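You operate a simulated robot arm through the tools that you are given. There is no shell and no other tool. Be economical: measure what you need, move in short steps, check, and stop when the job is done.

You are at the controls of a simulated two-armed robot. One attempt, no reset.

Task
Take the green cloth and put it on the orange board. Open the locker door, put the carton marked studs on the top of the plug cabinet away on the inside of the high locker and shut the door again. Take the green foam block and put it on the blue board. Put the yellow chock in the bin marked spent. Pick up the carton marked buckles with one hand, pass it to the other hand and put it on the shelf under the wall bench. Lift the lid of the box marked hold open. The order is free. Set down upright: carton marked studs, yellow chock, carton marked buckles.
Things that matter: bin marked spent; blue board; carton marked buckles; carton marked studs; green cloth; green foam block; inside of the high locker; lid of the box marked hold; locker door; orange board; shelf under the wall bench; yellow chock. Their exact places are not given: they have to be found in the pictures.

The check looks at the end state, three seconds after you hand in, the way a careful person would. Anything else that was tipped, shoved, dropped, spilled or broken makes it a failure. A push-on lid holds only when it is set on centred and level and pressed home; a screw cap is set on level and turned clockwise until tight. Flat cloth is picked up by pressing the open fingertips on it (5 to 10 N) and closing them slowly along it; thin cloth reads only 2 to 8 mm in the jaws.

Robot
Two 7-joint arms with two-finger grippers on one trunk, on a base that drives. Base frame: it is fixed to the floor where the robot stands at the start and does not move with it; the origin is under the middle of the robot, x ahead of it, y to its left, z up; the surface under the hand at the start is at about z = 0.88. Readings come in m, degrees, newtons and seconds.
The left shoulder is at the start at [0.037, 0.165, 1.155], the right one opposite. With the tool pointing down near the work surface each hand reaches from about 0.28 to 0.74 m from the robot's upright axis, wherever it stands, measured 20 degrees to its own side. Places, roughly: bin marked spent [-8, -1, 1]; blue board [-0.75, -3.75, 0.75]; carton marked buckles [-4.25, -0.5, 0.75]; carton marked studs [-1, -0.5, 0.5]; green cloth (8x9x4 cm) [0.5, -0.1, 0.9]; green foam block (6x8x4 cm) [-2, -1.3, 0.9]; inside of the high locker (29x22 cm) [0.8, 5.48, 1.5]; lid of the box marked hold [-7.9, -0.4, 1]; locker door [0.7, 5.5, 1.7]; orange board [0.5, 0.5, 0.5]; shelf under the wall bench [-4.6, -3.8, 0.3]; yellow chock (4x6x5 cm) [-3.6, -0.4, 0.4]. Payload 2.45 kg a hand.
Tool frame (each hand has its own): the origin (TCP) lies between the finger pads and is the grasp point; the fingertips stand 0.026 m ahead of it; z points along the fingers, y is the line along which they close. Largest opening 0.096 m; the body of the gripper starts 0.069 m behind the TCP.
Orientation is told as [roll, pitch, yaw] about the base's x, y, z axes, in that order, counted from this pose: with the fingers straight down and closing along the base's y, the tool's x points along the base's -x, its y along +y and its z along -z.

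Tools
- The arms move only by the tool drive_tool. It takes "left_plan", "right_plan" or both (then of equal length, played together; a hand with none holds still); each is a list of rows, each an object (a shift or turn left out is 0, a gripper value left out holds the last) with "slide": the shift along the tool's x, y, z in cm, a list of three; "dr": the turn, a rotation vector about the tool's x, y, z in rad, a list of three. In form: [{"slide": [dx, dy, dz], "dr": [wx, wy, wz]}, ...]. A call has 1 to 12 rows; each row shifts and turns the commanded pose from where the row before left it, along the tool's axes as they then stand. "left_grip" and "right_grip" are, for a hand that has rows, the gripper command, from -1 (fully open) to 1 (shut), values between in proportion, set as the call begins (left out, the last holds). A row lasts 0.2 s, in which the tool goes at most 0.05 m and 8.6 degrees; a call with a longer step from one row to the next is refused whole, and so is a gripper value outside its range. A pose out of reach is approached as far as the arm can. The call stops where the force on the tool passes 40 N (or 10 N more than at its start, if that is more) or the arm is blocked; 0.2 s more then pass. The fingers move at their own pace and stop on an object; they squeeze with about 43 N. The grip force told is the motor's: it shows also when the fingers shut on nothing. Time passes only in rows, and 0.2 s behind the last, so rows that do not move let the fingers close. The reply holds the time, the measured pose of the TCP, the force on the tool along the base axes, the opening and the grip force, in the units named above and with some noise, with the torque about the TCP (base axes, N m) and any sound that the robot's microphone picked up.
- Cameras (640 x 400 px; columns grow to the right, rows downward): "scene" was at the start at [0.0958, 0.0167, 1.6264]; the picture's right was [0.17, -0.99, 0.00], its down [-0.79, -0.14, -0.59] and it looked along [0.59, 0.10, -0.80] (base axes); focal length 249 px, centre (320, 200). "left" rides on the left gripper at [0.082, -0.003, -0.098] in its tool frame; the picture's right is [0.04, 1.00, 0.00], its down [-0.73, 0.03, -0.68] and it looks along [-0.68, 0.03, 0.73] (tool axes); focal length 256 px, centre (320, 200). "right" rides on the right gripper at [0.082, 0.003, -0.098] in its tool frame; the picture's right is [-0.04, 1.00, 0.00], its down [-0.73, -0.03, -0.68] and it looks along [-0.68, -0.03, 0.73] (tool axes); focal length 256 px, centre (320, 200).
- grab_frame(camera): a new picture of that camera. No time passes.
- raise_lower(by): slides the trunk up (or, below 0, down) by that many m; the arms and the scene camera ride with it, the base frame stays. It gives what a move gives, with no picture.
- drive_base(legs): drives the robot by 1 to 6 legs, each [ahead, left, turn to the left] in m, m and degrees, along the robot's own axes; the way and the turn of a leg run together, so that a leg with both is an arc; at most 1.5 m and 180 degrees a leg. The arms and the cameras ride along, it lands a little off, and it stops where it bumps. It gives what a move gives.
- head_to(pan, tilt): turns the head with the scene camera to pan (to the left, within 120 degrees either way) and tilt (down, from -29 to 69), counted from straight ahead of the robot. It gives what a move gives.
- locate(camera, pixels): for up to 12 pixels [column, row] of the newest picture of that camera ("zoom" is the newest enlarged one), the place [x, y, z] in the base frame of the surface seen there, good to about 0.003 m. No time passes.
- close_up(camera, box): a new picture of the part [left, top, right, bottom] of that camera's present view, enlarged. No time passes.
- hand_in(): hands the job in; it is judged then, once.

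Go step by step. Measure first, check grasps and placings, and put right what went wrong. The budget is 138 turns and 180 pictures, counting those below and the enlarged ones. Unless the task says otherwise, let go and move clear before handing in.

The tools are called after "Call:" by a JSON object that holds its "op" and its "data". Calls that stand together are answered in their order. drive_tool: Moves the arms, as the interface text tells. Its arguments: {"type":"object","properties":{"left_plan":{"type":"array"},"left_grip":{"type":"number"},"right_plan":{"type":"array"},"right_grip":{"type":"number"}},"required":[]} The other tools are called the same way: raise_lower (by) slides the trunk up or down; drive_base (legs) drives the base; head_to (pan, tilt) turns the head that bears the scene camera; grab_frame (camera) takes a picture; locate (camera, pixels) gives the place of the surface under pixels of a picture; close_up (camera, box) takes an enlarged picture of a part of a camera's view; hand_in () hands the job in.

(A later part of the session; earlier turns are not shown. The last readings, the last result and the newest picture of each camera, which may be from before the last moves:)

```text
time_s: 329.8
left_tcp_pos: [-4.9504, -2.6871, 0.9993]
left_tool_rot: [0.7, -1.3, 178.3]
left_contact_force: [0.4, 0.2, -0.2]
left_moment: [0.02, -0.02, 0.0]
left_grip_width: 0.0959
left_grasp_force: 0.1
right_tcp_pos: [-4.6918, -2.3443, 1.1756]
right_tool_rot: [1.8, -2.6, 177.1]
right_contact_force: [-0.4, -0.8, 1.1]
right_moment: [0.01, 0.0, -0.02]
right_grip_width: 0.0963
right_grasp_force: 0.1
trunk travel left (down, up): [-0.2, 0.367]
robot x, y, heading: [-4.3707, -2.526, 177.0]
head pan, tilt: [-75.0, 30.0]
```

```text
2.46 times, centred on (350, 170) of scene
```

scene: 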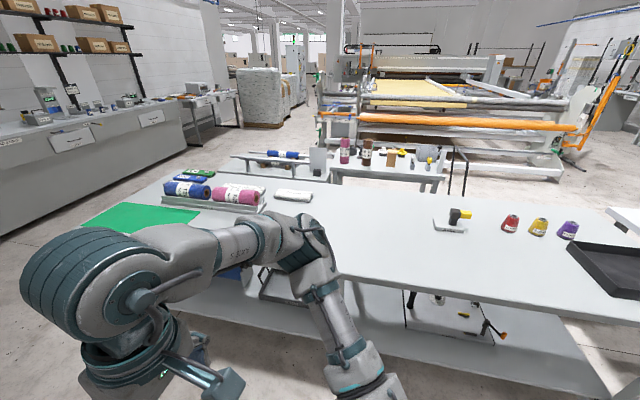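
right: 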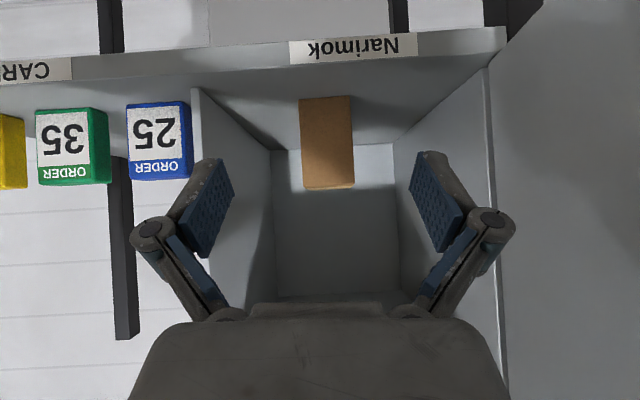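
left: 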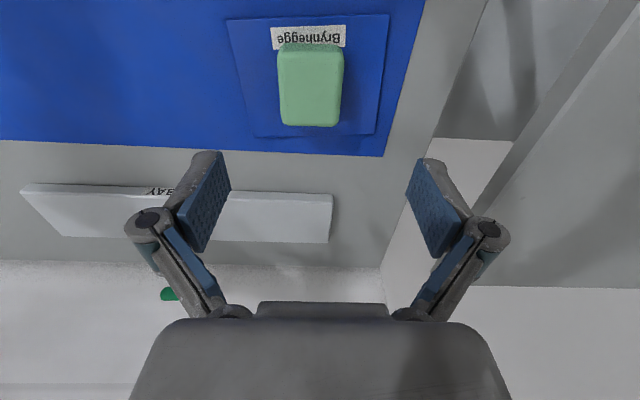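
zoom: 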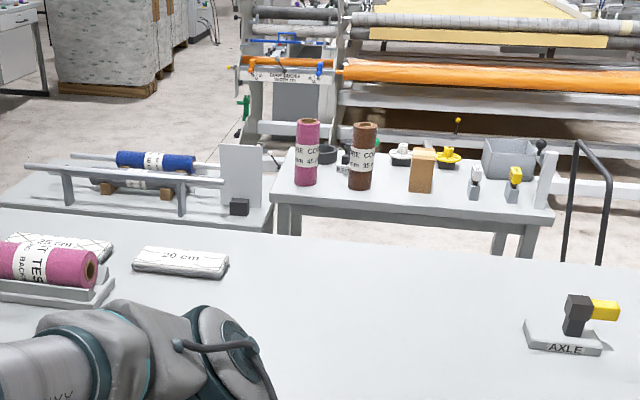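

I drive round the west end of the long table to the north side of the buckles bench.

Call:
{"op": "drive_base", "data": {"legs": [[1.07, 0, 1.5], [1.07, 0, 1.5], [0, -1.45, 0], [0, -1.45, 0], [0, 0, 90], [0, 1.4, 0]]}}

Call:
{"op": "head_to", "data": {"pan": 30, "tilt": 40}}

Call:
{"op": "grab_frame", "data": {"camera": "scene"}}

```text
time_s: 364.5
left_tcp_pos: [-4.8154, -0.2155, 0.9984]
left_tool_rot: [0.9, -1.2, -92.3]
left_contact_force: [-0.5, 0.7, -0.5]
left_moment: [-0.01, -0.01, 0.0]
left_grip_width: 0.096
left_grasp_force: 0.1
right_tcp_pos: [-5.1569, 0.044, 1.1772]
right_tool_rot: [2.1, -2.6, -93.4]
right_contact_force: [0.6, -0.3, 0.3]
right_moment: [0.0, 0.02, 0.04]
right_grip_width: 0.0958
right_grasp_force: 0.0
trunk travel left (down, up): [-0.2, 0.367]
robot x, y, heading: [-4.9671, 0.3661, -93.9]
head pan, tilt: [-75.0, 30.0]
```

```text
time_s: 366.3
left_tcp_pos: [-4.8128, -0.211, 1.0016]
left_tool_rot: [0.8, -1.4, -92.3]
left_contact_force: [-0.4, 0.0, 0.0]
left_moment: [-0.02, -0.01, -0.03]
left_grip_width: 0.0963
left_grasp_force: 0.1
right_tcp_pos: [-5.1537, 0.0484, 1.1767]
right_tool_rot: [1.8, -2.9, -93.5]
right_contact_force: [0.2, 0.7, -0.1]
right_moment: [0.0, 0.0, 0.0]
right_grip_width: 0.0958
right_grasp_force: 0.0
trunk travel left (down, up): [-0.2, 0.367]
robot x, y, heading: [-4.9713, 0.3638, -93.5]
head pan, tilt: [30.0, 40.0]
```

```text
78 pictures are left
```

scene: 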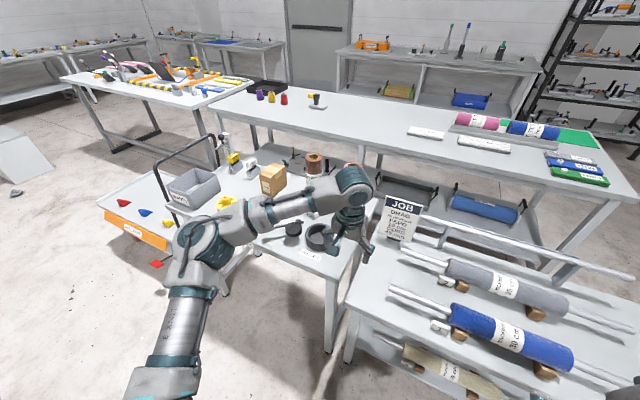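

The carton stands at (272,180) on the bench. I zoom and measure it.

Call:
{"op": "close_up", "data": {"camera": "scene", "box": [160, 120, 360, 260]}}

Call:
{"op": "locate", "data": {"camera": "zoom", "pixels": [[340, 155], [370, 140], [400, 160], [370, 170], [335, 210], [360, 225], [385, 220], [300, 205], [420, 230], [200, 260], [240, 120], [480, 120]]}}

```text
2.86 times, centred on (260, 190) of scene
```

zoom: 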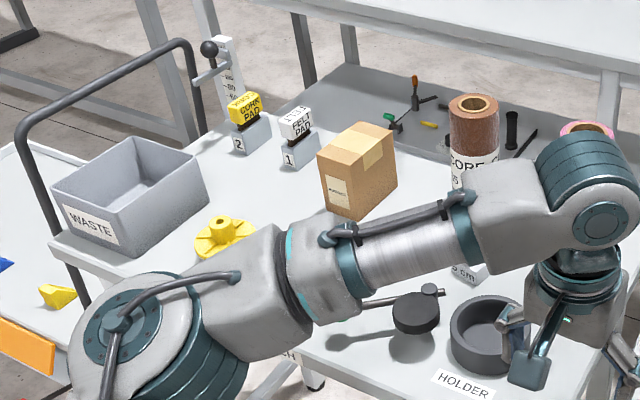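

```text
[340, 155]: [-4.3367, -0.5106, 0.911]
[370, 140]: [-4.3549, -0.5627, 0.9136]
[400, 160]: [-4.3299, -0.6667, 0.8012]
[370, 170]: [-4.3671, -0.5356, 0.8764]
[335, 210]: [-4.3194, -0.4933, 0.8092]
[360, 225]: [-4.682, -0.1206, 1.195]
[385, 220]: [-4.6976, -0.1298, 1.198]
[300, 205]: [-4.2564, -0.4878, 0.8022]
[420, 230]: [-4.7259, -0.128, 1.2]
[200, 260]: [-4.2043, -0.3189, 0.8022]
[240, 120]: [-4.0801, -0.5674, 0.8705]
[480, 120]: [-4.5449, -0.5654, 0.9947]
```

The carton is at ≈[-4.34,-0.57], z 0.802–0.912. Plan: left hand picks it from above, right hand takes it from the front. I raise the left hand and move the base closer.

Call:
{"op": "drive_tool", "data": {"left_plan": [{"slide": [1.5, 0, -4]}, {"slide": [1.5, 0, -4]}, {"slide": [1.5, 0, -3]}]}}

Call:
{"op": "drive_base", "data": {"legs": [[0, 0.44, 3.5], [0.2, 0, 0]]}}

Call:
{"op": "grab_frame", "data": {"camera": "left"}}

Call:
{"op": "head_to", "data": {"pan": 10, "tilt": 60}}

Call:
{"op": "grab_frame", "data": {"camera": "scene"}}

```text
time_s: 367.1
left_tcp_pos: [-4.8111, -0.1688, 1.1107]
left_tool_rot: [0.9, -1.3, -92.2]
left_contact_force: [0.3, -0.8, -0.7]
left_moment: [-0.04, 0.0, 0.0]
left_grip_width: 0.096
left_grasp_force: 0.0
right_tcp_pos: [-5.1542, 0.047, 1.1779]
right_tool_rot: [2.0, -2.7, -93.5]
right_contact_force: [0.4, 0.0, -0.9]
right_moment: [0.01, 0.01, -0.01]
right_grip_width: 0.096
right_grasp_force: 0.1
trunk travel left (down, up): [-0.2, 0.367]
robot x, y, heading: [-4.9632, 0.3658, -93.4]
head pan, tilt: [30.0, 40.0]
```

```text
time_s: 371.0
left_tcp_pos: [-4.3283, -0.3705, 1.1099]
left_tool_rot: [0.9, -1.4, -88.4]
left_contact_force: [-0.5, -1.2, -0.8]
left_moment: [0.04, -0.02, -0.01]
left_grip_width: 0.096
left_grasp_force: 0.0
right_tcp_pos: [-4.6851, -0.176, 1.1771]
right_tool_rot: [2.0, -2.9, -89.6]
right_contact_force: [0.4, 0.0, 0.2]
right_moment: [0.01, 0.04, 0.03]
right_grip_width: 0.0959
right_grasp_force: 0.1
trunk travel left (down, up): [-0.2, 0.367]
robot x, y, heading: [-4.5155, 0.1508, -89.2]
head pan, tilt: [30.0, 40.0]
```

```text
76 pictures are left
```

left: 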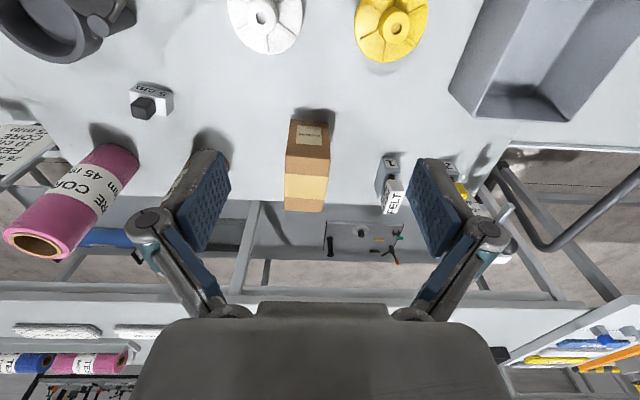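

```text
time_s: 371.9
left_tcp_pos: [-4.3268, -0.3663, 1.113]
left_tool_rot: [0.8, -1.6, -88.5]
left_contact_force: [0.2, -0.4, 0.4]
left_moment: [0.04, 0.01, 0.02]
left_grip_width: 0.096
left_grasp_force: 0.1
right_tcp_pos: [-4.6832, -0.174, 1.178]
right_tool_rot: [1.7, -3.1, -89.6]
right_contact_force: [-1.0, 0.0, 0.5]
right_moment: [0.0, 0.04, 0.02]
right_grip_width: 0.0963
right_grasp_force: 0.1
trunk travel left (down, up): [-0.2, 0.367]
robot x, y, heading: [-4.5187, 0.1544, -89.5]
head pan, tilt: [10.0, 60.0]
```

```text
75 pictures are left
```

scene: 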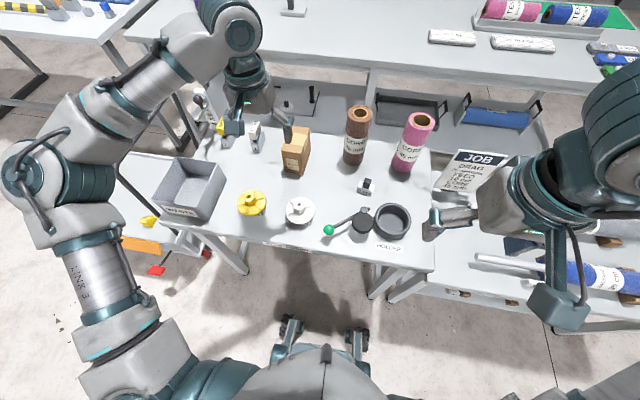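

Call:
{"op": "locate", "data": {"camera": "left", "pixels": [[288, 158], [328, 160], [324, 208], [287, 208], [308, 180], [310, 135], [292, 125], [330, 128], [392, 200], [360, 180], [200, 175]]}}

Call:
{"op": "close_up", "data": {"camera": "left", "box": [240, 90, 440, 230]}}

```text
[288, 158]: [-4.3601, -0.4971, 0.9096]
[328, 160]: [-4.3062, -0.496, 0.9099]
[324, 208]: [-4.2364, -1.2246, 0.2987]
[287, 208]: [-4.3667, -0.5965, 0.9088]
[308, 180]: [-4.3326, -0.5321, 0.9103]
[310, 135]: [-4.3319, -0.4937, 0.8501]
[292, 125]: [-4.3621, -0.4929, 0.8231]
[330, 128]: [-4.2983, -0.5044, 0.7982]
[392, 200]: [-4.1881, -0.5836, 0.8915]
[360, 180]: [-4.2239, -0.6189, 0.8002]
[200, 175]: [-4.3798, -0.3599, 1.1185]
```

```text
2.86 times, centred on (340, 160) of left
```

zoom: 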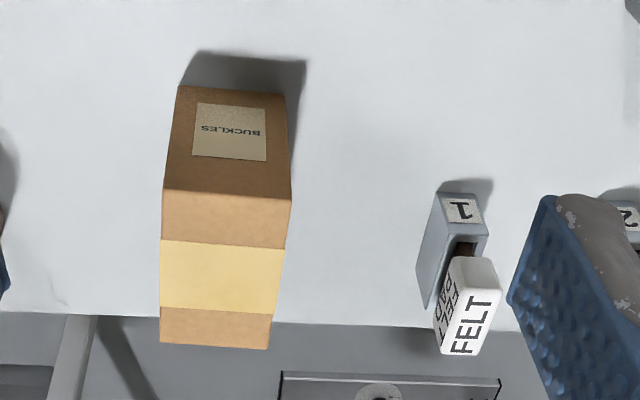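

"BUCKLES" is on its front face; centre ≈[-4.336,-0.547], yaw ≈-93.5°. I drive 7 cm ahead and bring the left hand above it.

Call:
{"op": "drive_base", "data": {"legs": [[0.075, 0, 0]]}}

Call:
{"op": "drive_tool", "data": {"left_plan": [{"slide": [-3.0, -0.3, 2.4]}, {"slide": [-3.0, -0.3, 2.4]}, {"slide": [-3.0, -0.3, 2.4]}, {"slide": [-3.0, -0.3, 2.4]}, {"dr": [0, 0.025, 0.08]}, {}, {}]}}

Call:
{"op": "grab_frame", "data": {"camera": "left"}}

```text
time_s: 372.9
left_tcp_pos: [-4.3173, -0.4418, 1.1105]
left_tool_rot: [0.4, -1.5, -88.3]
left_contact_force: [-0.6, 0.5, -0.8]
left_moment: [0.01, 0.0, 0.01]
left_grip_width: 0.0962
left_grasp_force: 0.0
right_tcp_pos: [-4.6735, -0.2501, 1.1796]
right_tool_rot: [1.6, -3.1, -89.5]
right_contact_force: [-1.2, -1.7, -0.1]
right_moment: [0.05, 0.01, 0.0]
right_grip_width: 0.0962
right_grasp_force: 0.0
trunk travel left (down, up): [-0.2, 0.367]
robot x, y, heading: [-4.5173, 0.0756, -89.6]
head pan, tilt: [10.0, 60.0]
```

```text
time_s: 374.5
left_tcp_pos: [-4.2966, -0.499, 1.0386]
left_tool_rot: [0.7, -0.3, -92.9]
left_contact_force: [0.5, -0.1, -0.8]
left_moment: [0.01, 0.0, -0.02]
left_grip_width: 0.0959
left_grasp_force: 0.0
left hand out of reach, approached as far as the arm can: row 1, 2, 3, 4, 5
right_tcp_pos: [-4.6771, -0.2459, 1.1805]
right_tool_rot: [1.6, -3.2, -89.4]
right_contact_force: [0.5, 0.0, 0.4]
right_moment: [0.0, 0.01, 0.04]
right_grip_width: 0.096
right_grasp_force: 0.0
trunk travel left (down, up): [-0.2, 0.367]
robot x, y, heading: [-4.5162, 0.0776, -89.6]
head pan, tilt: [10.0, 60.0]
```

```text
73 pictures are left
```

left: 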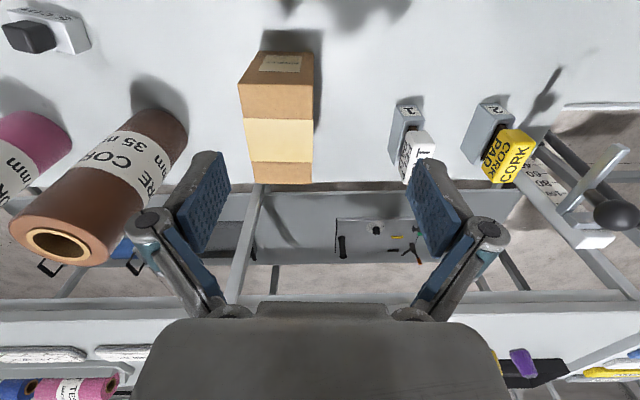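

The left arm is at its reach limit with the low shoulder. I raise the trunk 0.1 m, then go on to a point above the carton.

Call:
{"op": "raise_lower", "data": {"by": 0.1}}

Call:
{"op": "drive_tool", "data": {"left_plan": [{"slide": [0, -1.0, 3.5]}, {"slide": [0, -1.0, 3.5]}, {"slide": [-2.0, -1.0, 3.0]}, {"slide": [-2.0, -1.0, 2.0]}, {"slide": [-2.0, 0, 0]}, {}, {}]}}

Call:
{"op": "grab_frame", "data": {"camera": "left"}}

```text
time_s: 375.8
left_tcp_pos: [-4.2929, -0.483, 1.1717]
left_tool_rot: [0.8, -4.0, -92.9]
left_contact_force: [0.4, -0.1, 0.1]
left_moment: [0.06, 0.0, -0.03]
left_grip_width: 0.0959
left_grasp_force: 0.0
right_tcp_pos: [-4.6786, -0.2476, 1.2794]
right_tool_rot: [1.6, -3.2, -89.5]
right_contact_force: [-0.1, -0.3, -0.2]
right_moment: [-0.02, 0.04, 0.02]
right_grip_width: 0.096
right_grasp_force: 0.1
trunk travel left (down, up): [-0.3, 0.267]
robot x, y, heading: [-4.518, 0.075, -89.4]
head pan, tilt: [10.0, 60.0]
```

```text
time_s: 377.4
left_tcp_pos: [-4.3054, -0.5138, 1.0515]
left_tool_rot: [0.6, -4.3, -92.9]
left_contact_force: [0.2, -0.6, -0.3]
left_moment: [0.0, -0.03, 0.01]
left_grip_width: 0.096
left_grasp_force: 0.0
left hand out of reach, approached as far as the arm can: row 3, 4, 5
right_tcp_pos: [-4.6784, -0.2453, 1.2809]
right_tool_rot: [1.7, -3.3, -89.4]
right_contact_force: [0.2, 0.7, 0.4]
right_moment: [-0.02, -0.01, -0.03]
right_grip_width: 0.096
right_grasp_force: 0.0
trunk travel left (down, up): [-0.3, 0.267]
robot x, y, heading: [-4.5144, 0.0761, -89.6]
head pan, tilt: [10.0, 60.0]
```

```text
72 pictures are left
```

left: 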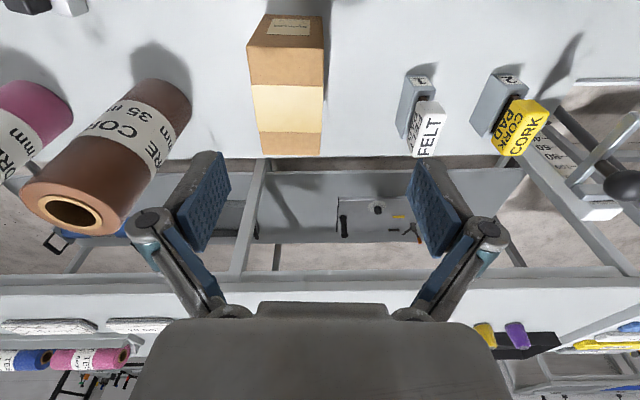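

Still short; a 25° forward tilt gains reach. I tilt and go to a pre-grasp point above and in front of the carton.

Call:
{"op": "drive_tool", "data": {"left_plan": [{"dr": [0, -0.145, 0]}, {"dr": [0, -0.145, 0]}, {"dr": [0, -0.145, 0]}, {"slide": [2.05, -1.5, 3.15]}, {"slide": [2.05, -1.5, 3.15]}, {}, {}]}}

Call:
{"op": "grab_frame", "data": {"camera": "left"}}

```text
time_s: 379.0
left_tcp_pos: [-4.3354, -0.5092, 0.9784]
left_tool_rot: [0.9, -29.1, -93.3]
left_contact_force: [0.3, -0.3, 0.6]
left_moment: [-0.02, 0.05, 0.0]
left_grip_width: 0.0963
left_grasp_force: 0.1
right_tcp_pos: [-4.677, -0.2466, 1.2796]
right_tool_rot: [1.7, -3.3, -89.5]
right_contact_force: [0.5, -1.2, -0.1]
right_moment: [0.01, -0.01, 0.02]
right_grip_width: 0.0957
right_grasp_force: 0.1
trunk travel left (down, up): [-0.3, 0.267]
robot x, y, heading: [-4.5167, 0.0755, -89.5]
head pan, tilt: [10.0, 60.0]
```

```text
71 pictures are left
```

left: 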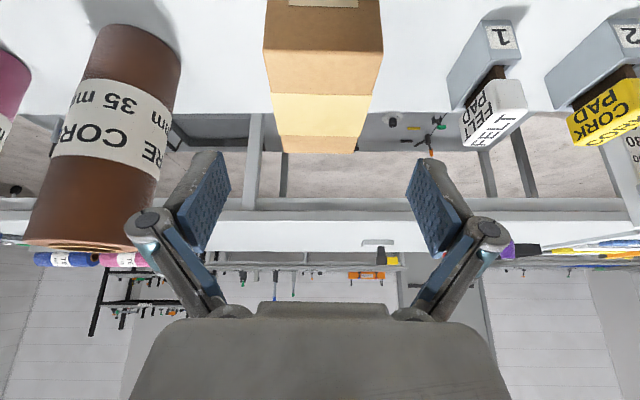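

The carton (263–383 px) is centred. I advance 10 cm along the tool, then look.

Call:
{"op": "drive_tool", "data": {"left_plan": [{"slide": [0, 0, 3.5]}, {"slide": [0, 0, 3.5]}, {"slide": [0, 0, 2.9]}, {}, {}]}}

Call:
{"op": "grab_frame", "data": {"camera": "left"}}

```text
time_s: 380.2
left_tcp_pos: [-4.3251, -0.5488, 0.8973]
left_tool_rot: [0.9, -29.1, -93.3]
left_contact_force: [0.1, 0.1, 0.0]
left_moment: [-0.02, 0.01, 0.01]
left_grip_width: 0.0963
left_grasp_force: 0.0
left hand out of reach, approached as far as the arm can: row 3
right_tcp_pos: [-4.6783, -0.2467, 1.2791]
right_tool_rot: [1.5, -3.1, -89.5]
right_contact_force: [0.0, 0.0, 0.5]
right_moment: [0.02, 0.0, -0.01]
right_grip_width: 0.0959
right_grasp_force: 0.0
trunk travel left (down, up): [-0.3, 0.267]
robot x, y, heading: [-4.5152, 0.074, -89.5]
head pan, tilt: [10.0, 60.0]
```

```text
70 pictures are left
```

left: 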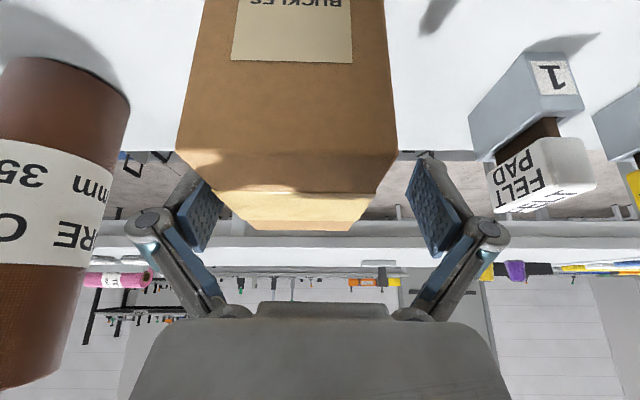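

Grip depth is enough (tips ~3.7 cm below the top), but the hand is ~1 cm to +x. I shift and close.

Call:
{"op": "drive_tool", "data": {"left_plan": [{"slide": [0, -0.9, 0]}, {}]}}

Call:
{"op": "drive_tool", "data": {"left_plan": [{}, {}, {}, {}], "left_grip": 1}}

Call:
{"op": "drive_tool", "data": {"left_plan": [{"slide": [-0.3, 0, -0.6]}, {"slide": [-0.6, 0, -1.2]}, {"slide": [-1.0, 0, -2.0]}, {"slide": [-1.5, 0, -3.0]}, {"slide": [0, 0, -4.0]}, {"slide": [0, 0, -4.0]}, {}]}}

Call:
{"op": "grab_frame", "data": {"camera": "left"}}

```text
time_s: 380.8
left_tcp_pos: [-4.3308, -0.5431, 0.9015]
left_tool_rot: [0.9, -29.2, -93.2]
left_contact_force: [0.4, -0.8, 0.4]
left_moment: [-0.02, 0.02, -0.01]
left_grip_width: 0.096
left_grasp_force: 0.1
left hand out of reach, approached as far as the arm can: row 1
right_tcp_pos: [-4.6776, -0.2454, 1.2801]
right_tool_rot: [1.6, -3.2, -89.4]
right_contact_force: [0.4, -0.5, -0.5]
right_moment: [0.04, 0.0, 0.0]
right_grip_width: 0.096
right_grasp_force: 0.0
trunk travel left (down, up): [-0.3, 0.267]
robot x, y, heading: [-4.5182, 0.0747, -89.8]
head pan, tilt: [10.0, 60.0]
```

```text
time_s: 381.8
left_tcp_pos: [-4.3316, -0.5443, 0.9015]
left_tool_rot: [0.9, -29.2, -93.3]
left_contact_force: [-0.5, 0.6, 6.2]
left_moment: [-0.04, 0.21, 0.0]
left_grip_width: 0.0644
left_grasp_force: 42.9
right_tcp_pos: [-4.6785, -0.2459, 1.2798]
right_tool_rot: [1.7, -3.4, -89.5]
right_contact_force: [0.4, -0.5, 1.0]
right_moment: [0.02, 0.01, -0.02]
right_grip_width: 0.0961
right_grasp_force: 0.0
trunk travel left (down, up): [-0.3, 0.267]
robot x, y, heading: [-4.5165, 0.0755, -89.5]
head pan, tilt: [10.0, 60.0]
```

```text
time_s: 383.4
left_tcp_pos: [-4.328, -0.5011, 1.0452]
left_tool_rot: [0.9, -29.0, -93.3]
left_contact_force: [0.0, -0.1, -1.8]
left_moment: [0.02, -0.02, 0.0]
left_grip_width: 0.0646
left_grasp_force: 43.5
right_tcp_pos: [-4.6775, -0.2478, 1.2779]
right_tool_rot: [1.6, -3.1, -89.5]
right_contact_force: [-0.4, 1.3, -0.1]
right_moment: [0.02, -0.01, -0.01]
right_grip_width: 0.0959
right_grasp_force: 0.1
trunk travel left (down, up): [-0.3, 0.267]
robot x, y, heading: [-4.5176, 0.0797, -89.3]
head pan, tilt: [10.0, 60.0]
```

```text
69 pictures are left
```

left: 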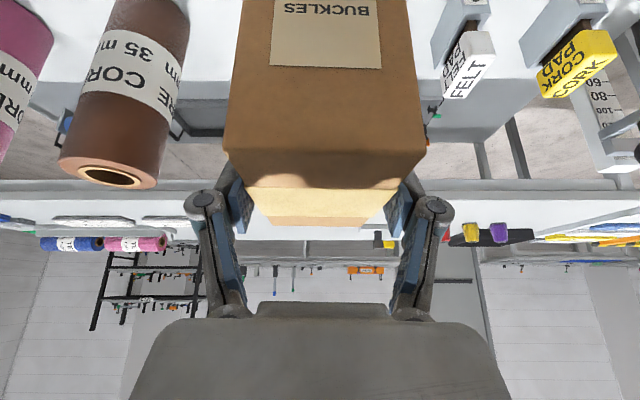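

The carton is held by the left hand (64 mm). I back away from the bench for the hand-over space and ready both hands: left toward the middle, right lower and ahead.

Call:
{"op": "drive_base", "data": {"legs": [[-0.35, 0, 0]]}}

Call:
{"op": "drive_tool", "data": {"left_plan": [{"slide": [0, -2.5, 0]}, {"slide": [0, -2.5, 0]}, {"slide": [0, -2.5, 0]}, {"slide": [0, -2.5, 0]}, {"slide": [0, -2.5, 0]}, {}, {}, {}, {}, {}], "right_plan": [{"slide": [-2.2, -1.0, 3.8]}, {"slide": [-2.2, -1.0, 3.8]}, {"slide": [-2.2, -1.0, 3.8]}, {"slide": [-2.2, -1.0, 3.8]}, {"slide": [-2.2, -1.0, 3.8]}, {"slide": [-2.2, -1.0, 3.8]}, {"slide": [0, 0, 3.8]}, {"slide": [0, 0, 3.8]}, {}, {}]}}

Call:
{"op": "drive_tool", "data": {"right_plan": [{"dr": [0, -0.14, 0.03]}, {"dr": [0, -0.14, 0.03]}, {"dr": [0, -0.14, 0]}, {"dr": [0, -0.14, 0]}, {"dr": [0, -0.14, 0]}, {"dr": [0, -0.14, 0]}, {"dr": [0, -0.14, 0]}, {"dr": [0, -0.14, 0]}, {"dr": [0, -0.12, 0]}, {}, {}]}}

Call:
{"op": "grab_frame", "data": {"camera": "scene"}}

Call:
{"op": "grab_frame", "data": {"camera": "right"}}

```text
time_s: 385.7
left_tcp_pos: [-4.3341, -0.1592, 1.0446]
left_tool_rot: [1.0, -29.0, -93.7]
left_contact_force: [0.8, 0.7, -2.4]
left_moment: [0.0, 0.0, 0.01]
left_grip_width: 0.0645
left_grasp_force: 43.2
right_tcp_pos: [-4.6807, 0.0976, 1.2803]
right_tool_rot: [1.6, -3.2, -90.0]
right_contact_force: [0.2, -0.2, 0.4]
right_moment: [0.0, -0.03, -0.03]
right_grip_width: 0.0962
right_grasp_force: 0.1
trunk travel left (down, up): [-0.3, 0.267]
robot x, y, heading: [-4.5188, 0.425, -89.9]
head pan, tilt: [10.0, 60.0]
```

```text
time_s: 387.9
left_tcp_pos: [-4.4137, -0.1438, 1.0481]
left_tool_rot: [0.9, -29.3, -93.8]
left_contact_force: [0.6, 0.8, -3.3]
left_moment: [0.07, -0.01, -0.01]
left_grip_width: 0.0644
left_grasp_force: 43.0
left hand out of reach, approached as far as the arm can: row 4, 5
right_tcp_pos: [-4.7317, -0.0478, 0.9849]
right_tool_rot: [1.7, -3.4, -89.9]
right_contact_force: [-0.3, 0.4, 0.0]
right_moment: [-0.01, -0.01, 0.01]
right_grip_width: 0.0959
right_grasp_force: 0.0
trunk travel left (down, up): [-0.3, 0.267]
robot x, y, heading: [-4.5167, 0.4224, -89.9]
head pan, tilt: [10.0, 60.0]
```

```text
time_s: 390.3
left_tcp_pos: [-4.4122, -0.145, 1.0469]
left_tool_rot: [0.9, -29.2, -93.7]
left_contact_force: [0.3, 0.2, -2.0]
left_moment: [0.04, 0.03, -0.01]
left_grip_width: 0.0645
left_grasp_force: 43.2
right_tcp_pos: [-4.723, -0.0551, 0.9822]
right_tool_rot: [5.1, -60.9, -96.7]
right_contact_force: [-0.1, -0.2, -0.8]
right_moment: [0.02, -0.02, -0.03]
right_grip_width: 0.0959
right_grasp_force: 0.1
right hand out of reach, approached as far as the arm can: row 7, 8, 9
trunk travel left (down, up): [-0.3, 0.267]
robot x, y, heading: [-4.5201, 0.4212, -89.9]
head pan, tilt: [10.0, 60.0]
```

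```text
68 pictures are left
```

scene: 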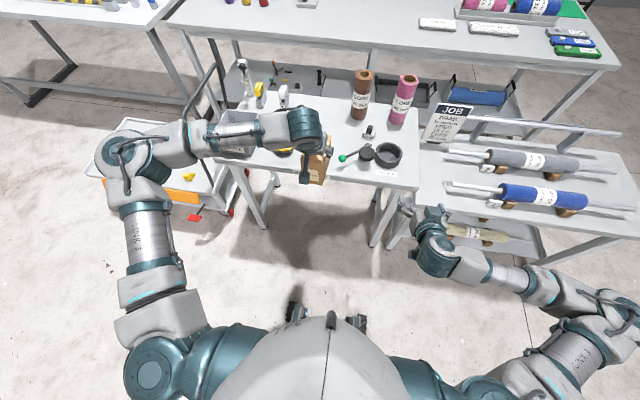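

```text
67 pictures are left
```

right: 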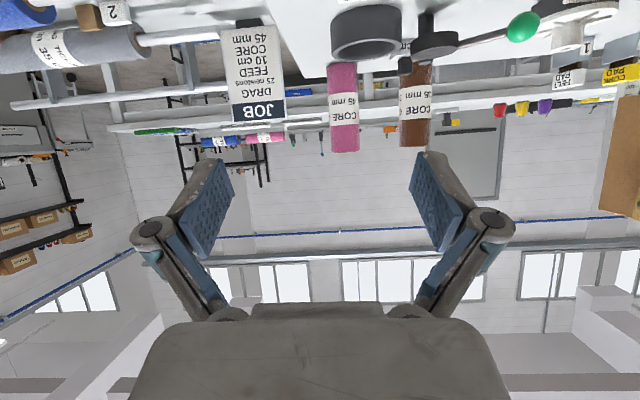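

Right hand is at pitch -61° (its limit there), which will do. Carton now: bottom ≈0.948, front face y≈-0.095. I bring the right hand in front of it at z≈0.975, aligned in yaw.

Call:
{"op": "drive_tool", "data": {"right_plan": [{"dr": [0, 0.105, 0]}, {"dr": [0, 0.105, 0]}, {"slide": [0.49, 3.92, -0.92]}, {"slide": [0.49, 3.92, -0.92]}, {"slide": [0.49, 3.92, -0.92]}, {"slide": [0.49, 3.92, -0.92]}, {"slide": [0.49, 3.92, -0.92]}, {"slide": [0.49, 3.92, -0.92]}, {"slide": [0.49, 3.0, -0.92]}, {}, {}]}}

Call:
{"op": "grab_frame", "data": {"camera": "right"}}

Call:
{"op": "grab_frame", "data": {"camera": "scene"}}

```text
time_s: 392.7
left_tcp_pos: [-4.412, -0.1435, 1.0476]
left_tool_rot: [0.9, -29.2, -93.6]
left_contact_force: [0.2, 0.2, -2.2]
left_moment: [0.0, 0.02, -0.01]
left_grip_width: 0.0645
left_grasp_force: 43.2
right_tcp_pos: [-4.4587, 0.0025, 1.0134]
right_tool_rot: [3.8, -48.9, -95.1]
right_contact_force: [-0.1, 0.8, -0.2]
right_moment: [0.02, -0.01, -0.03]
right_grip_width: 0.0961
right_grasp_force: 0.0
trunk travel left (down, up): [-0.3, 0.267]
robot x, y, heading: [-4.5166, 0.4238, -90.1]
head pan, tilt: [10.0, 60.0]
```

```text
66 pictures are left
```

right: 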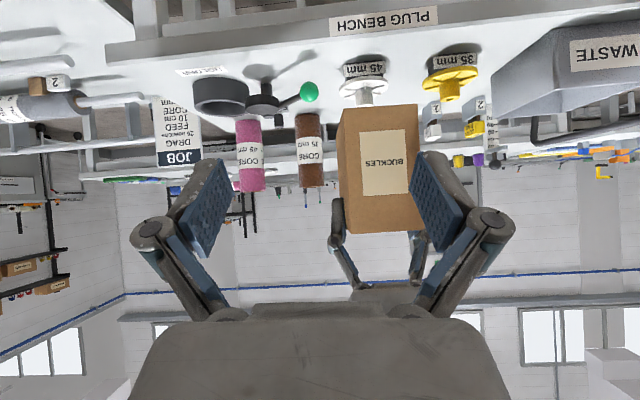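

```text
65 pictures are left
```

scene: 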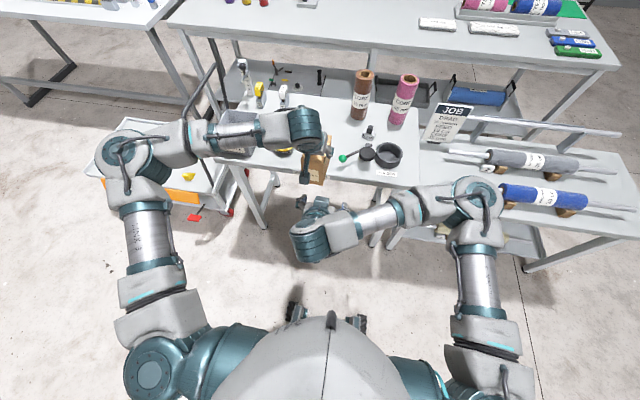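

The right hand is at pitch -49°, ~5 cm to the right of the carton and 4 cm high. I correct roll, pitch and offsets.

Call:
{"op": "drive_tool", "data": {"right_plan": [{"dr": [0.066, -0.1, 0]}, {"dr": [0, -0.11, 0]}, {"slide": [1.1, 1.7, 0.6]}, {"slide": [1.1, 1.7, 0.6]}, {"slide": [1.1, 1.7, 0.6]}, {}, {}]}}

Call:
{"op": "grab_frame", "data": {"camera": "right"}}

```text
time_s: 394.3
left_tcp_pos: [-4.4108, -0.1442, 1.0479]
left_tool_rot: [0.8, -29.3, -93.8]
left_contact_force: [0.1, 0.5, -2.4]
left_moment: [0.01, -0.05, -0.02]
left_grip_width: 0.0643
left_grasp_force: 42.9
right_tcp_pos: [-4.4066, -0.0008, 0.976]
right_tool_rot: [0.1, -60.8, -95.2]
right_contact_force: [-0.4, 0.1, 0.0]
right_moment: [0.0, -0.01, -0.02]
right_grip_width: 0.096
right_grasp_force: 0.1
trunk travel left (down, up): [-0.3, 0.267]
robot x, y, heading: [-4.5167, 0.4206, -89.9]
head pan, tilt: [10.0, 60.0]
```

```text
64 pictures are left
```

right: 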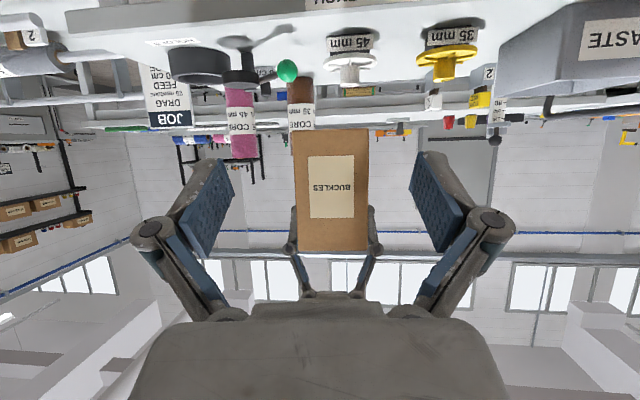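

The carton is squarely in front (292–370 px). I verify its face position.

Call:
{"op": "locate", "data": {"camera": "right", "pixels": [[330, 135], [330, 245], [297, 190], [366, 190]]}}

```text
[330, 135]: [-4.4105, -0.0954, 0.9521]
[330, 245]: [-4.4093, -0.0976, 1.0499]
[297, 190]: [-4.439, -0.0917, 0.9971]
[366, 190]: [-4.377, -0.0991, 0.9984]
```

Face at y≈-0.095, centre x -4.409, bottom ≈0.949. I advance 11.7 cm level.

Call:
{"op": "drive_tool", "data": {"right_plan": [{"slide": [-1.42, 0.14, 2.56]}, {"slide": [-1.42, 0.14, 2.56]}, {"slide": [-1.42, 0.14, 2.56]}, {"slide": [-1.42, 0.14, 2.56]}, {}]}}

Call:
{"op": "grab_frame", "data": {"camera": "right"}}

Call:
{"op": "close_up", "data": {"camera": "scene", "box": [230, 80, 400, 280]}}

```text
time_s: 395.5
left_tcp_pos: [-4.4111, -0.1447, 1.0481]
left_tool_rot: [0.8, -29.3, -93.7]
left_contact_force: [-0.5, 1.2, -2.1]
left_moment: [-0.01, 0.0, 0.01]
left_grip_width: 0.0644
left_grasp_force: 43.6
right_tcp_pos: [-4.408, -0.1171, 0.9745]
right_tool_rot: [0.1, -61.0, -95.3]
right_contact_force: [0.2, -0.2, 0.2]
right_moment: [-0.02, -0.03, -0.01]
right_grip_width: 0.0956
right_grasp_force: 0.1
trunk travel left (down, up): [-0.3, 0.267]
robot x, y, heading: [-4.5168, 0.4216, -89.9]
head pan, tilt: [10.0, 60.0]
```

```text
63 pictures are left
```

right: 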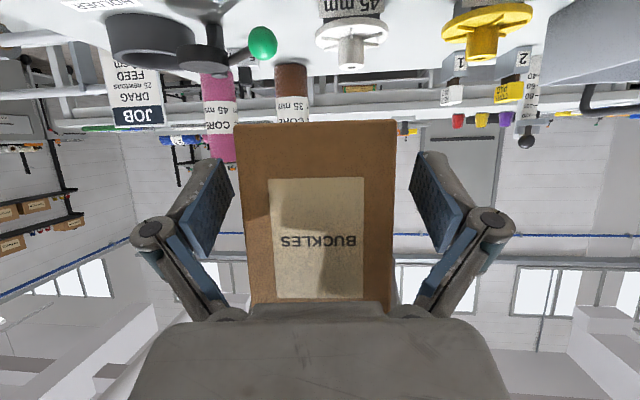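

```text
2.00 times, centred on (315, 180) of scene
```

zoom: 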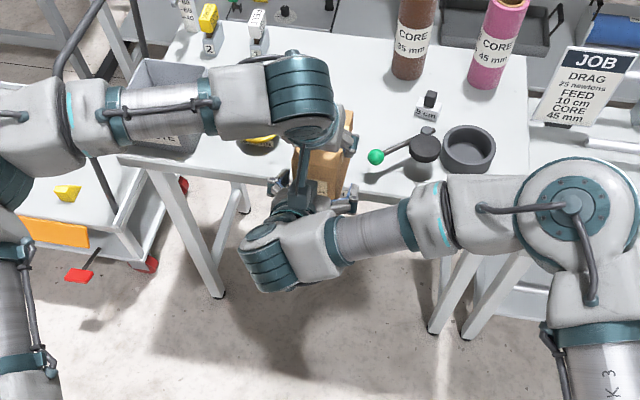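

Pads straddle the lower front of the carton. I close the right hand, check, then open the left.

Call:
{"op": "drive_tool", "data": {"right_plan": [{}, {}, {}, {}], "right_grip": 1}}

Call:
{"op": "drive_tool", "data": {"left_plan": [{}, {}, {}], "left_grip": -1}}

Call:
{"op": "drive_tool", "data": {"left_plan": [{"slide": [-0.7, 0, -1.3]}, {"slide": [-1.4, 0, -2.6]}, {"slide": [-1.4, 0, -2.6]}, {"slide": [-1.4, 0, -2.6]}, {"slide": [-1.4, 0, -2.6]}, {}]}}

Call:
{"op": "grab_frame", "data": {"camera": "right"}}

```text
time_s: 396.5
left_tcp_pos: [-4.4113, -0.1441, 1.0475]
left_tool_rot: [0.8, -29.3, -93.5]
left_contact_force: [0.8, -12.2, -10.1]
left_moment: [-0.63, -0.21, -0.74]
left_grip_width: 0.064
left_grasp_force: 43.3
right_tcp_pos: [-4.4078, -0.1175, 0.9751]
right_tool_rot: [0.0, -60.9, -95.2]
right_contact_force: [-1.9, 12.6, 7.6]
right_moment: [-0.45, 0.17, 0.67]
right_grip_width: 0.0644
right_grasp_force: 43.0
trunk travel left (down, up): [-0.3, 0.267]
robot x, y, heading: [-4.5202, 0.4216, -90.1]
head pan, tilt: [10.0, 60.0]
```

```text
time_s: 397.3
left_tcp_pos: [-4.4122, -0.1449, 1.0475]
left_tool_rot: [0.8, -29.3, -93.6]
left_contact_force: [-0.4, 0.6, 0.6]
left_moment: [0.01, 0.0, -0.04]
left_grip_width: 0.0961
left_grasp_force: 0.1
right_tcp_pos: [-4.4082, -0.1174, 0.9747]
right_tool_rot: [-0.1, -60.9, -95.3]
right_contact_force: [0.2, -0.6, 0.2]
right_moment: [0.11, 0.0, 0.01]
right_grip_width: 0.0646
right_grasp_force: 43.0
trunk travel left (down, up): [-0.3, 0.267]
robot x, y, heading: [-4.5166, 0.4165, -90.2]
head pan, tilt: [10.0, 60.0]
```

```text
time_s: 398.7
left_tcp_pos: [-4.3942, -0.1438, 1.1535]
left_tool_rot: [0.9, -29.2, -93.5]
left_contact_force: [0.1, -0.4, 0.3]
left_moment: [-0.02, -0.03, 0.0]
left_grip_width: 0.0963
left_grasp_force: 0.0
left hand out of reach, approached as far as the arm can: row 2, 4, 5
right_tcp_pos: [-4.4074, -0.1169, 0.9739]
right_tool_rot: [0.1, -60.9, -95.2]
right_contact_force: [-0.1, -0.1, -0.2]
right_moment: [0.07, -0.01, 0.0]
right_grip_width: 0.0647
right_grasp_force: 43.2
trunk travel left (down, up): [-0.3, 0.267]
robot x, y, heading: [-4.5211, 0.4217, -90.1]
head pan, tilt: [10.0, 60.0]
```

```text
61 pictures are left
```

right: 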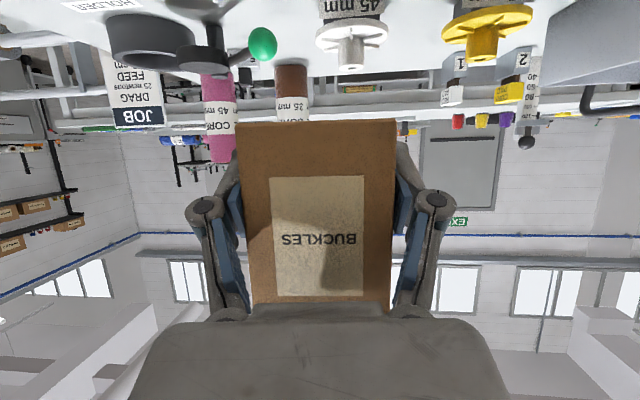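

Hand-over done: the right hand holds it alone (65 mm). With the left hand free I fetch the yellow chock too, before going to the shelf. I tuck the carton, move the left hand aside and drive toward the trolley.

Call:
{"op": "drive_tool", "data": {"left_plan": [{"slide": [0, 4, 0]}, {"slide": [0, 4, 0]}, {"slide": [0, 4, 0]}, {"slide": [0, 4, 0], "dr": [0, 0.13, 0]}, {"slide": [0, 3, 0], "dr": [0, 0.13, 0]}, {"dr": [0, 0.13, 0]}, {"dr": [0, 0.12, 0]}], "right_plan": [{}, {}, {}, {"slide": [-0.98, 0, -3.4]}, {"slide": [-0.98, 0, -3.4]}, {"slide": [-0.98, 0, -3.4]}, {"slide": [-0.98, 0, -3.4]}]}}

Call:
{"op": "drive_base", "data": {"legs": [[-0.1, 0, 0], [0, 0.72, 0]]}}

Call:
{"op": "head_to", "data": {"pan": 10, "tilt": 60}}

Call:
{"op": "grab_frame", "data": {"camera": "scene"}}

```text
time_s: 400.3
left_tcp_pos: [-4.2054, -0.1555, 1.1533]
left_tool_rot: [0.7, 0.0, -93.1]
left_contact_force: [0.3, 0.0, 0.5]
left_moment: [0.0, -0.01, 0.03]
left_grip_width: 0.096
left_grasp_force: 0.1
right_tcp_pos: [-4.3991, -0.0147, 1.0749]
right_tool_rot: [0.1, -60.9, -95.3]
right_contact_force: [0.3, 0.0, -2.8]
right_moment: [0.06, -0.01, 0.01]
right_grip_width: 0.0645
right_grasp_force: 42.8
trunk travel left (down, up): [-0.3, 0.267]
robot x, y, heading: [-4.5202, 0.4221, -89.9]
head pan, tilt: [10.0, 60.0]
```

```text
time_s: 404.9
left_tcp_pos: [-3.5115, -0.0549, 1.156]
left_tool_rot: [1.3, 0.0, -93.3]
left_contact_force: [-1.2, 0.0, -0.3]
left_moment: [0.01, -0.08, -0.02]
left_grip_width: 0.0959
left_grasp_force: 0.0
right_tcp_pos: [-3.7051, 0.0841, 1.0759]
right_tool_rot: [1.2, -61.0, -96.3]
right_contact_force: [0.6, -0.3, -2.7]
right_moment: [0.09, -0.02, -0.01]
right_grip_width: 0.0645
right_grasp_force: 42.6
trunk travel left (down, up): [-0.3, 0.267]
robot x, y, heading: [-3.8125, 0.5191, -90.2]
head pan, tilt: [10.0, 60.0]
```

```text
time_s: 405.5
left_tcp_pos: [-3.5008, -0.0513, 1.1551]
left_tool_rot: [0.8, -0.1, -93.4]
left_contact_force: [0.1, -0.4, 0.1]
left_moment: [0.03, 0.01, -0.02]
left_grip_width: 0.096
left_grasp_force: 0.1
right_tcp_pos: [-3.6932, 0.0881, 1.0748]
right_tool_rot: [-0.1, -61.1, -95.3]
right_contact_force: [-0.8, -0.2, -2.2]
right_moment: [0.11, 0.05, 0.04]
right_grip_width: 0.0643
right_grasp_force: 42.6
trunk travel left (down, up): [-0.3, 0.267]
robot x, y, heading: [-3.8138, 0.5171, -89.8]
head pan, tilt: [10.0, 60.0]
```

```text
60 pictures are left
```

scene: 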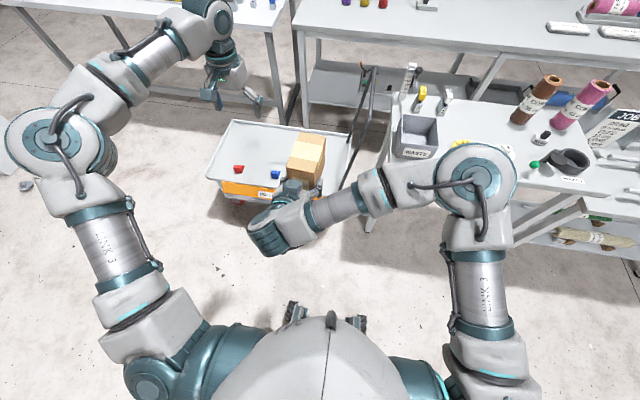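

The chock must be hidden behind the carton. I move the carton to the right and use the left camera.

Call:
{"op": "drive_tool", "data": {"right_plan": [{"slide": [0, -4, 0]}, {"slide": [0, -4, 0]}, {"slide": [0, -4, 0]}, {"slide": [0, -4, 0]}, {"slide": [0, -4, 0]}, {}]}}

Call:
{"op": "grab_frame", "data": {"camera": "scene"}}

Call:
{"op": "grab_frame", "data": {"camera": "left"}}

```text
time_s: 406.9
left_tcp_pos: [-3.5078, -0.0521, 1.1573]
left_tool_rot: [1.2, -0.3, -93.3]
left_contact_force: [0.2, -0.4, -0.2]
left_moment: [0.0, -0.01, 0.0]
left_grip_width: 0.096
left_grasp_force: 0.1
right_tcp_pos: [-3.8974, 0.1046, 1.0738]
right_tool_rot: [0.6, -61.0, -95.9]
right_contact_force: [0.5, 0.1, -1.9]
right_moment: [0.11, -0.01, 0.0]
right_grip_width: 0.0646
right_grasp_force: 42.8
trunk travel left (down, up): [-0.3, 0.267]
robot x, y, heading: [-3.8118, 0.5164, -89.9]
head pan, tilt: [10.0, 60.0]
```

```text
59 pictures are left
```

scene: 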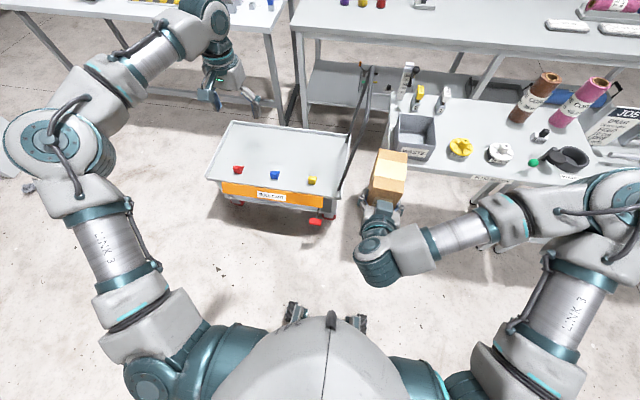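

```text
58 pictures are left
```

left: 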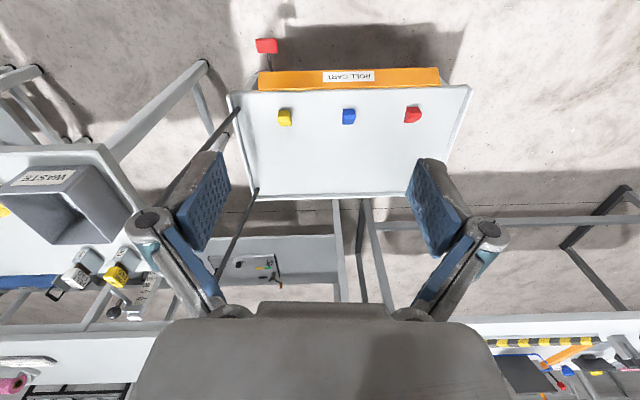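

Call:
{"op": "close_up", "data": {"camera": "scene", "box": [200, 110, 380, 230]}}

Call:
{"op": "locate", "data": {"camera": "zoom", "pixels": [[400, 240], [385, 245], [412, 245], [400, 258], [400, 225], [440, 170], [300, 150], [570, 170], [430, 290], [415, 390]]}}

Call:
{"op": "close_up", "data": {"camera": "left", "box": [220, 60, 380, 160]}}

Call:
{"op": "locate", "data": {"camera": "zoom", "pixels": [[240, 205], [275, 195], [285, 225], [250, 240], [262, 215], [262, 250], [225, 230], [310, 225]]}}

```text
3.33 times, centred on (290, 170) of scene
```

zoom: 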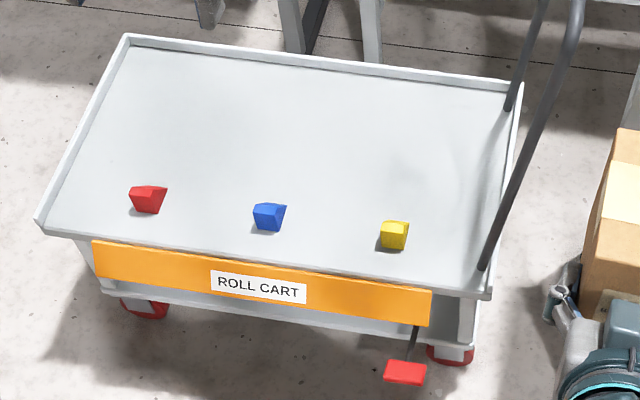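

```text
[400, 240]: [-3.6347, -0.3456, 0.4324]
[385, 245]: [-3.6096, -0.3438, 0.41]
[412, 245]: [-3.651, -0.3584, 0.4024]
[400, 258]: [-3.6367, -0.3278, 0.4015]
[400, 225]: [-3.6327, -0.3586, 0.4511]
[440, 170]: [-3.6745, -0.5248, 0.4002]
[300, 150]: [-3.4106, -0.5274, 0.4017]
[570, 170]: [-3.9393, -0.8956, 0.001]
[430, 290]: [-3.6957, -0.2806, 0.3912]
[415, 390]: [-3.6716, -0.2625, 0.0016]
```

```text
4.00 times, centred on (300, 110) of left
```

zoom: 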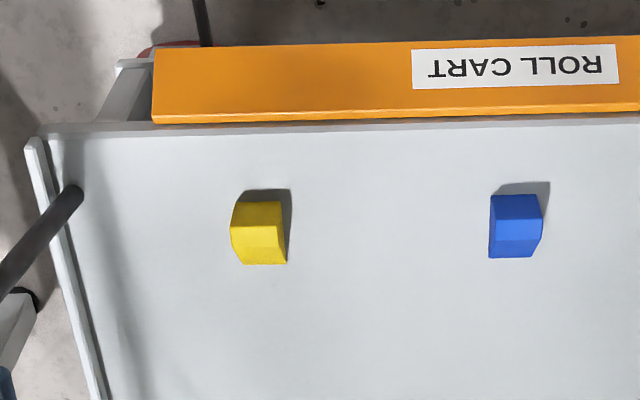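

```text
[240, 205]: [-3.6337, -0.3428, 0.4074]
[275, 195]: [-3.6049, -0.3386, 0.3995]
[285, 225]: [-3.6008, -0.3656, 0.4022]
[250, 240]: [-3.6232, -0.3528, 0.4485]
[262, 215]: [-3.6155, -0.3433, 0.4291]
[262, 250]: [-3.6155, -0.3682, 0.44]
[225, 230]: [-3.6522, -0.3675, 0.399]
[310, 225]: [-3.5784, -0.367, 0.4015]
```

Chock ≈[-3.618,-0.365], z 0.40–0.45. Before lowering I check the height of the cart's handle, which the carton must clear.

Call:
{"op": "locate", "data": {"camera": "scene", "pixels": [[363, 70], [373, 68], [366, 110], [350, 160], [345, 185], [372, 90], [390, 130], [358, 130]]}}

Call:
{"op": "close_up", "data": {"camera": "scene", "box": [300, 50, 440, 210]}}

```text
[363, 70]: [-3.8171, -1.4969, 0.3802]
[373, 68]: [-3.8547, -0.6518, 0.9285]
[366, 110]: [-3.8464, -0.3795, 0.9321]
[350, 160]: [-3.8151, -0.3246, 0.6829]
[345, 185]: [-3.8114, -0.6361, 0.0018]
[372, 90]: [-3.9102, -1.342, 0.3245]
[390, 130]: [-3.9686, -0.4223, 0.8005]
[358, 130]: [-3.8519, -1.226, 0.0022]
```

```text
2.50 times, centred on (370, 130) of scene
```

zoom: 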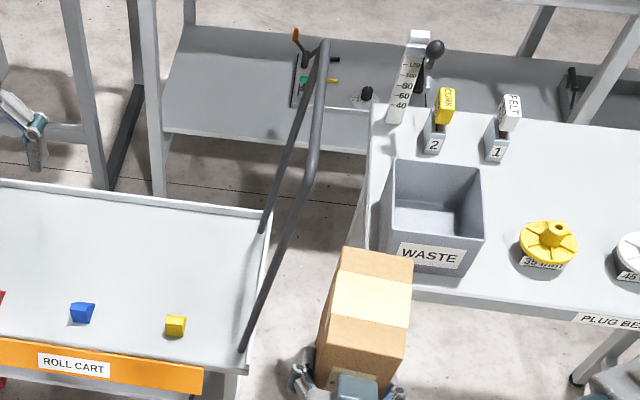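

The near handle post is at [-3.80…-3.85,-0.325]; driving 0.25 m ahead leaves the carton (far face y≈-0.23) clear of it and of the bench. I lower the trunk, drive ahead and bring the left hand over the chock.

Call:
{"op": "raise_lower", "data": {"by": -0.295}}

Call:
{"op": "drive_base", "data": {"legs": [[0.25, 0, 0]]}}

Call:
{"op": "drive_tool", "data": {"left_plan": [{"slide": [-0.5, -1.4, 3.8]}, {"slide": [-0.5, -1.4, 3.8]}, {"slide": [-0.5, -1.4, 3.8]}, {"slide": [-0.5, -1.4, 3.8]}, {"slide": [-0.5, -1.4, 3.8]}, {"slide": [-1.0, -1.4, 3.0]}, {"slide": [-1.0, -1.0, 3.0]}, {"slide": [-1.0, -1.0, 3.0], "dr": [0, 0, -0.06]}, {}]}}

Call:
{"op": "grab_frame", "data": {"camera": "left"}}

```text
time_s: 409.8
left_tcp_pos: [-3.5038, -0.0513, 0.8629]
left_tool_rot: [1.0, -0.3, -93.3]
left_contact_force: [0.4, 0.6, 0.8]
left_moment: [0.0, 0.01, -0.01]
left_grip_width: 0.0961
left_grasp_force: 0.2
right_tcp_pos: [-3.8923, 0.0828, 0.5963]
right_tool_rot: [-2.8, -32.5, -93.2]
right_contact_force: [0.6, -0.7, -3.1]
right_moment: [0.1, 0.0, -0.01]
right_grip_width: 0.0645
right_grasp_force: 42.8
trunk travel left (down, up): [-0.005, 0.562]
robot x, y, heading: [-3.8101, 0.5226, -89.9]
head pan, tilt: [10.0, 60.0]
```

```text
time_s: 411.6
left_tcp_pos: [-3.5055, -0.2926, 0.8608]
left_tool_rot: [1.0, -0.2, -93.4]
left_contact_force: [0.2, 0.1, -0.2]
left_moment: [0.05, 0.0, -0.03]
left_grip_width: 0.0958
left_grasp_force: 0.1
right_tcp_pos: [-3.8938, -0.1578, 0.5938]
right_tool_rot: [-2.9, -32.4, -93.3]
right_contact_force: [-1.1, -0.4, -3.4]
right_moment: [0.12, -0.01, 0.0]
right_grip_width: 0.0645
right_grasp_force: 43.5
trunk travel left (down, up): [-0.005, 0.562]
robot x, y, heading: [-3.8133, 0.2794, -90.1]
head pan, tilt: [10.0, 60.0]
```

```text
time_s: 413.6
left_tcp_pos: [-3.6052, -0.3402, 0.5851]
left_tool_rot: [1.0, -0.7, -89.9]
left_contact_force: [-0.7, 0.6, 0.3]
left_moment: [-0.01, -0.02, -0.01]
left_grip_width: 0.0957
left_grasp_force: 0.1
right_tcp_pos: [-3.8933, -0.1534, 0.598]
right_tool_rot: [-2.8, -32.9, -93.3]
right_contact_force: [1.1, -0.8, -2.9]
right_moment: [0.09, -0.03, 0.01]
right_grip_width: 0.0644
right_grasp_force: 43.1
trunk travel left (down, up): [-0.005, 0.562]
robot x, y, heading: [-3.8143, 0.2814, -89.9]
head pan, tilt: [10.0, 60.0]
```

```text
54 pictures are left
```

left: 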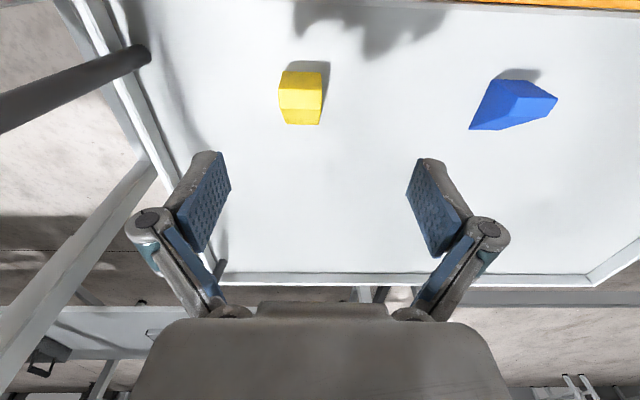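

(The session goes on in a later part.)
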